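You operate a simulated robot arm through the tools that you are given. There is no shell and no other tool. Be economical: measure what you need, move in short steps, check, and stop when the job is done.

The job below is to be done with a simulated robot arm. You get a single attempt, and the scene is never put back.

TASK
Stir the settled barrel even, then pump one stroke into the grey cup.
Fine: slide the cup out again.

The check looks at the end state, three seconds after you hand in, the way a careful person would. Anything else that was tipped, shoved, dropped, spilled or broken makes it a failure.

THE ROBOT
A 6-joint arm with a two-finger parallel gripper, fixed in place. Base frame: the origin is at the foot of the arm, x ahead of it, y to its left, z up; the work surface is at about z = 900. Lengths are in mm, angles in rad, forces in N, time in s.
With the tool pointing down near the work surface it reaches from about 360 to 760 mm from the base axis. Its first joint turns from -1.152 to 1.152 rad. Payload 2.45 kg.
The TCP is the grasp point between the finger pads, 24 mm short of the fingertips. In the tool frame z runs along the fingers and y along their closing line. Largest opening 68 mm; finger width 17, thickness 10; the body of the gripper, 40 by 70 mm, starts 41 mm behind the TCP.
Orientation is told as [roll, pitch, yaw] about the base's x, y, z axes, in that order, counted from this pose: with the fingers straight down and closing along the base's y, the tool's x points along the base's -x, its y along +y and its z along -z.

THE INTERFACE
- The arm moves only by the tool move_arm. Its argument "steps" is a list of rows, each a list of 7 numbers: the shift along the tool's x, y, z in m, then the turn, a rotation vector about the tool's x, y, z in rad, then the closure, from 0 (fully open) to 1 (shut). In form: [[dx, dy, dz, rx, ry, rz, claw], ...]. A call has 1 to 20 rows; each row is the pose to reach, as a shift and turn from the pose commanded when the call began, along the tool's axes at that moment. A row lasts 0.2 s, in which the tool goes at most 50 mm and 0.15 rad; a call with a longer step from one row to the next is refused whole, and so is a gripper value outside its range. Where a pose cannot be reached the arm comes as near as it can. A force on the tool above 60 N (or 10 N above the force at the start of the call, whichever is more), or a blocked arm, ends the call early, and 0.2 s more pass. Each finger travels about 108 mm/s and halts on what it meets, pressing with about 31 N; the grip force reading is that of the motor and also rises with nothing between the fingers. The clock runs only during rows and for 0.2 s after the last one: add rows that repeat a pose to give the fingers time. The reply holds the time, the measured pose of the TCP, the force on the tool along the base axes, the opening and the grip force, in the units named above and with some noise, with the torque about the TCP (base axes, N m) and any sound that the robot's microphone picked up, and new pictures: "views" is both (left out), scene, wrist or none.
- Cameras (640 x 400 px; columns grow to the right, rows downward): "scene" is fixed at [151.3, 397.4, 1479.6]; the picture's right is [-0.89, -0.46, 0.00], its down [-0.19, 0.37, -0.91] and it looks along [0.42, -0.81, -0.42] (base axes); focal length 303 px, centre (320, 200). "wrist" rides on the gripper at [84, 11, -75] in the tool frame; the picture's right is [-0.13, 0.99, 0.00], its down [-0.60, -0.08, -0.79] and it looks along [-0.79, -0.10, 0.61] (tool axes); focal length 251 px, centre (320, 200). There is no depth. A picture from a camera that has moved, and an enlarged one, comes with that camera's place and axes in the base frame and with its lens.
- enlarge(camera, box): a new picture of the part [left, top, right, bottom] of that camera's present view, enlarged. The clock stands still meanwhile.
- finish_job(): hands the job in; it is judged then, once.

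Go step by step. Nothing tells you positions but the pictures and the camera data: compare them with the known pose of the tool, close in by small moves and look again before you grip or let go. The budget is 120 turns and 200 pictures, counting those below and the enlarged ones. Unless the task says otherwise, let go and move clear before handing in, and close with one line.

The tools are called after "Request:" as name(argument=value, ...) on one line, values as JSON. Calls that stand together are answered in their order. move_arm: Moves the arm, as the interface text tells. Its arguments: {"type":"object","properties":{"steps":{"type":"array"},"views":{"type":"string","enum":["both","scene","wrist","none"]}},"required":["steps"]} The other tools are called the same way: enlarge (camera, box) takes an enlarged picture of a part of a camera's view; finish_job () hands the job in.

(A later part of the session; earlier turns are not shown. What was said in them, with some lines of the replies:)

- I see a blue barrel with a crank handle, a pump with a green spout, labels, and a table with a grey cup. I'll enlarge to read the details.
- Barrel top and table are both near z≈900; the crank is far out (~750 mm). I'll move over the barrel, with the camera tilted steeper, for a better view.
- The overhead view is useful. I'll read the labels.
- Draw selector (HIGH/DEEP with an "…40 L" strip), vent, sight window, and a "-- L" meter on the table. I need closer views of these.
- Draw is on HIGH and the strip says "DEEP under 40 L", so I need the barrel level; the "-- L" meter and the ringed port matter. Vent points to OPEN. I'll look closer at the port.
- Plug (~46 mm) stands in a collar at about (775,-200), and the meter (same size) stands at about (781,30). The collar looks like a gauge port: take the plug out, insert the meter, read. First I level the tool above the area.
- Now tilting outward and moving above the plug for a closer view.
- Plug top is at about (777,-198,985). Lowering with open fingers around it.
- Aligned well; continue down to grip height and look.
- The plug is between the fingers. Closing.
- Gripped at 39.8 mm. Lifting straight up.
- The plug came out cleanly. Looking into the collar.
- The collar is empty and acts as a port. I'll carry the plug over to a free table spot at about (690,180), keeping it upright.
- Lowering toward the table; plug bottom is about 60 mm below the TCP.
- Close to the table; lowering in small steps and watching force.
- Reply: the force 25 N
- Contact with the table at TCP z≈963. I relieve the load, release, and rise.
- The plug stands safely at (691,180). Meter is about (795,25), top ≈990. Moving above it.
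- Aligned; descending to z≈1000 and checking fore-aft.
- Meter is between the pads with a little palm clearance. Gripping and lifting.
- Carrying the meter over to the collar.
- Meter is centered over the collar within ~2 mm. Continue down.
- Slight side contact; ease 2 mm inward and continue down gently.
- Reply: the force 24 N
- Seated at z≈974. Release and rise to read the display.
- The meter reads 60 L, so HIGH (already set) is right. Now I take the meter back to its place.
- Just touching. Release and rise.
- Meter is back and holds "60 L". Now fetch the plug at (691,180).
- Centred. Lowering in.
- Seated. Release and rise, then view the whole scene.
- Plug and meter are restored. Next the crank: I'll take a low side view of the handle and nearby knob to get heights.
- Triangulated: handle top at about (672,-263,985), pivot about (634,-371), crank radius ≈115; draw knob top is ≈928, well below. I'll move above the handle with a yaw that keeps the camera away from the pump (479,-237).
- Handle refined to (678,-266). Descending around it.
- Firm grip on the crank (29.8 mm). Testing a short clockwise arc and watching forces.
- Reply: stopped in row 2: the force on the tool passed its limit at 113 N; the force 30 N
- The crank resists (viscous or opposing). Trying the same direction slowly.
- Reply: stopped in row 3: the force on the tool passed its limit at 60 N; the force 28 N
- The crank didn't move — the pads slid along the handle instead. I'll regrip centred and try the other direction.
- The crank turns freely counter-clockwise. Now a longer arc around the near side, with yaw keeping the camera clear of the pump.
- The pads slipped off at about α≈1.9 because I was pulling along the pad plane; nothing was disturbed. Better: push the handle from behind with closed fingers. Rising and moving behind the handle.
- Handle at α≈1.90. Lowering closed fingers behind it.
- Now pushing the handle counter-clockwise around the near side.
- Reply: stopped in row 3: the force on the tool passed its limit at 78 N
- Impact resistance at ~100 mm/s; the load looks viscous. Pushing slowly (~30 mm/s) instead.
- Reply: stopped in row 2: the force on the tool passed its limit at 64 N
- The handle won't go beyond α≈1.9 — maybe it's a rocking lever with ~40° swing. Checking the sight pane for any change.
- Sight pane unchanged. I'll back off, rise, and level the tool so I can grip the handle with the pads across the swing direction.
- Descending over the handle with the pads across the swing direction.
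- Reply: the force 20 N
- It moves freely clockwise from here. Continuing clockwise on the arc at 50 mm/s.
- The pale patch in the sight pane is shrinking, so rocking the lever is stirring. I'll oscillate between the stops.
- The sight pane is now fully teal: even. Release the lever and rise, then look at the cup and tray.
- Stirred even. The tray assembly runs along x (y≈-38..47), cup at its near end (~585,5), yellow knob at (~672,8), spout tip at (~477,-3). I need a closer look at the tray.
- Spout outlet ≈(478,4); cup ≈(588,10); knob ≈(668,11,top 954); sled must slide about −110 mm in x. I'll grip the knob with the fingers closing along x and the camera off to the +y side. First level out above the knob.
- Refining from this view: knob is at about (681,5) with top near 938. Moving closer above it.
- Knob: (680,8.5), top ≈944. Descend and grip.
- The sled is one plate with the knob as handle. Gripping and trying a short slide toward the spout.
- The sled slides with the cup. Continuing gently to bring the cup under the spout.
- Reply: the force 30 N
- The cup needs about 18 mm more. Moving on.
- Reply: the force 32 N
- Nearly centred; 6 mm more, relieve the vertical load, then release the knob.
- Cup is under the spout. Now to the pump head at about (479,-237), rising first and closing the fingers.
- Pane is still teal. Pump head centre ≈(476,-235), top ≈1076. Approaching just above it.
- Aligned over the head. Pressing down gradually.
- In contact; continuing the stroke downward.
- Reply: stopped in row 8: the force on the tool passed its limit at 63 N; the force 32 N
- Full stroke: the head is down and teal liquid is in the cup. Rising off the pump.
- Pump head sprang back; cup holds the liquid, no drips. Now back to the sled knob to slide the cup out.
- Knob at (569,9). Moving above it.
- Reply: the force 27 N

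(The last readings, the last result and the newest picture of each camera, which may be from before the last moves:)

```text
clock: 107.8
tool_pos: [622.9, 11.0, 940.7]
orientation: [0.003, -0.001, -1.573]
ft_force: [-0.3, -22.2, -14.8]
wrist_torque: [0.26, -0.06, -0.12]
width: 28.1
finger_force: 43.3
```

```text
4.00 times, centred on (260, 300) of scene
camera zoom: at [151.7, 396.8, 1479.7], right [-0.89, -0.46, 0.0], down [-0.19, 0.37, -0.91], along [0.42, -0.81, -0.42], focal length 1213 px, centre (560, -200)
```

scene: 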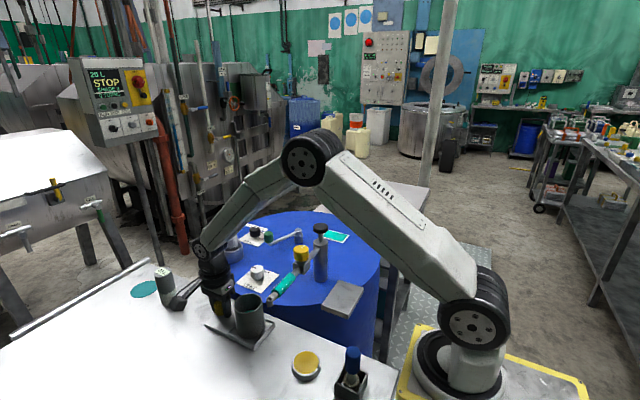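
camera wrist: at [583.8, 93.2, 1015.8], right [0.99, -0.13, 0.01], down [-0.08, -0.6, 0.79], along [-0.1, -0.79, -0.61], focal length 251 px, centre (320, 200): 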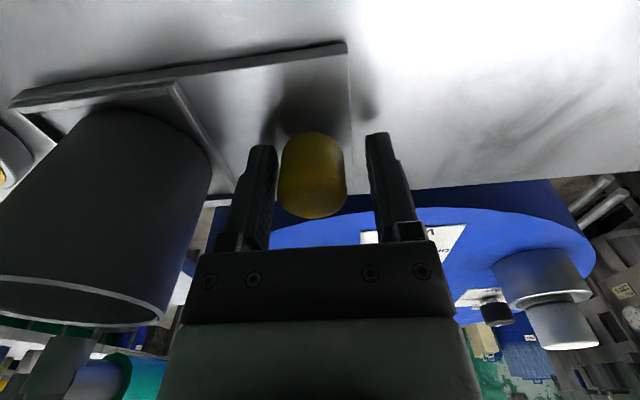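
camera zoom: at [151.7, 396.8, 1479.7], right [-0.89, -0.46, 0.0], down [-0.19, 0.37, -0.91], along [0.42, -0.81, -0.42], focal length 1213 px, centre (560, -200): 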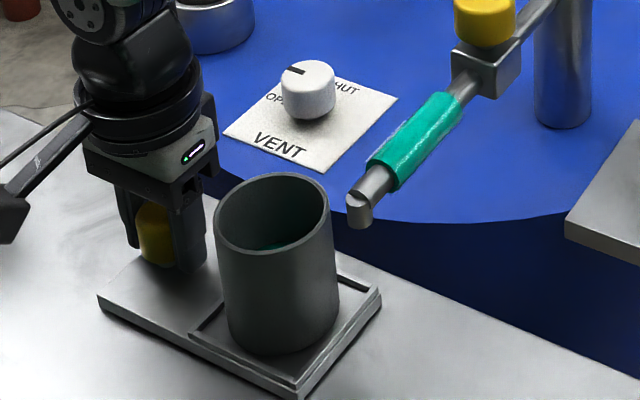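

Sliding well; correct 2 mm laterally and finish the slide back to its start.

Request:
move_arm(steps=[[-0.001, 0.002, 0, 0, 0, 0, 1], [-0.002, 0.006, 0, 0, 0, 0, 1], [-0.002, 0.011, 0, 0, 0, 0, 1], [-0.002, 0.016, 0, 0, 0, 0, 1], [-0.002, 0.021, 0, 0, 0, 0, 1], [-0.002, 0.026, 0, 0, 0, 0, 1], [-0.002, 0.031, 0, 0, 0, 0, 1], [-0.002, 0.036, 0, 0, 0, 0, 1], [-0.002, 0.041, 0, 0, 0, 0, 1], [-0.002, 0.046, 0, 0, 0, 0, 1], [-0.002, 0.051, 0, 0, 0, 0, 1], [-0.002, 0.055, 0, 0, 0, 0, 1], [-0.002, 0.057, 0, 0, 0, 0, 1], [-0.002, 0.057, 0, 0, 0, 0, 1]], views="none")

Request:
enlarge(camera="scene", box=[150, 240, 290, 350])

```text
clock: 110.8
tool_pos: [680.7, 9.5, 940.1]
orientation: [0.001, 0.001, -1.572]
ft_force: [-2.3, 8.1, -19.5]
wrist_torque: [0.4, 0.33, -0.14]
width: 28.2
finger_force: 42.7
```

```text
3.64 times, centred on (220, 295) of scene
camera zoom: at [151.7, 397.6, 1479.5], right [-0.89, -0.46, 0.0], down [-0.19, 0.37, -0.91], along [0.42, -0.81, -0.42], focal length 1103 px, centre (684, -146)
```

zoom: 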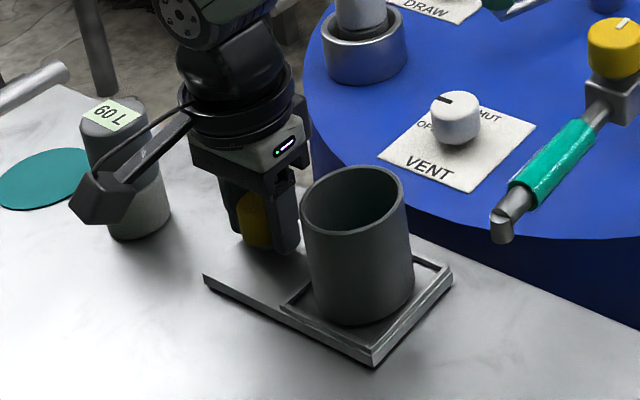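

The sled is back at its original place with the filled cup. Release the knob and move clear.

Request:
move_arm(steps=[[0, 0, 0.001, 0, 0, 0, 0.7], [0, 0, 0.001, 0, 0, 0, 0.35], [0, 0, 0.001, 0, 0, 0, 0.35], [0, 0, 0.001, 0, 0, 0, 0.35], [0, 0, -0.03, 0, 0, 0, 0.35], [0, 0, -0.07, 0, 0, 0, 0.35], [0, 0, -0.12, 0, 0, 0, 0.35], [0, 0, -0.17, 0, 0, 0, 0.35], [0, 0, -0.22, 0, 0, 0, 0.35], [0, 0, -0.25, 0, 0, 0, 0.35], [0, 0, -0.25, 0, 0, 0, 0.35]], views="both")

Request:
enlarge(camera="scene", box=[130, 210, 370, 350])

```text
clock: 113.2
tool_pos: [675.7, 10.2, 1191.6]
orientation: [0.004, 0.0, -1.57]
ft_force: [-0.6, 0.4, 0.0]
wrist_torque: [0.02, 0.02, 0.03]
width: 44.3
finger_force: 0.1
camera wrist: at [685.9, 94.2, 1267.0], right [0.99, -0.13, 0.0], down [-0.08, -0.6, 0.79], along [-0.1, -0.79, -0.61], focal length 251 px, centre (320, 200)
```

scene: 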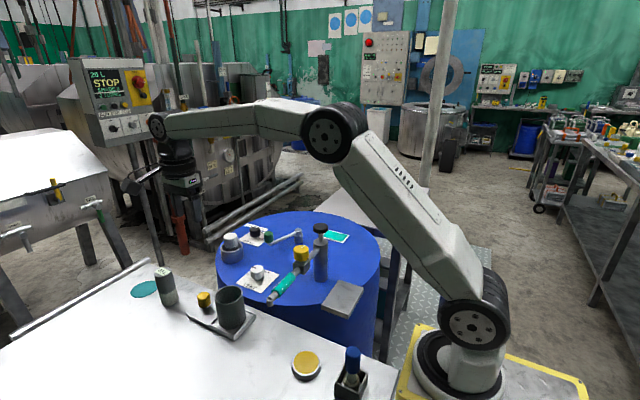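
wrist: 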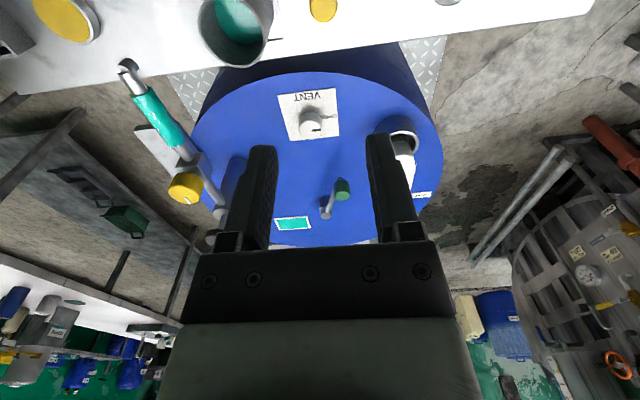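

```text
2.67 times, centred on (250, 280) of scene
camera zoom: at [151.3, 397.4, 1479.6], right [-0.89, -0.46, 0.0], down [-0.19, 0.37, -0.91], along [0.42, -0.81, -0.42], focal length 809 px, centre (507, -13)
```

zoom: 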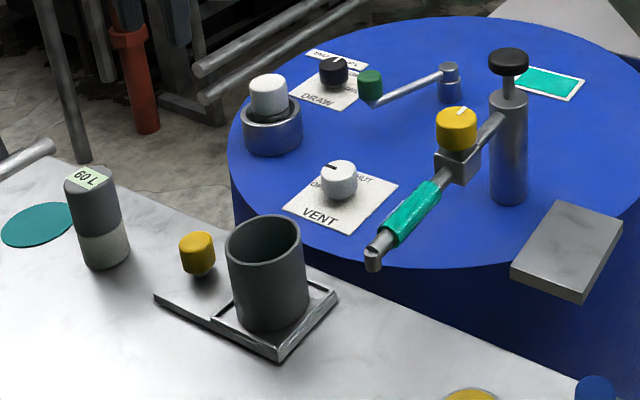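

The barrel is even (teal pane), the cup is filled and slid back out, the plug and meter are back in place, and the arm is clear. Handing in.

Request:
finish_job()

```text
The job is handed in.
```

The barrel is stirred even, one pump stroke is in the grey cup, and the cup has been slid back out. The level meter read 60 L in the port, so the draw stayed on HIGH.
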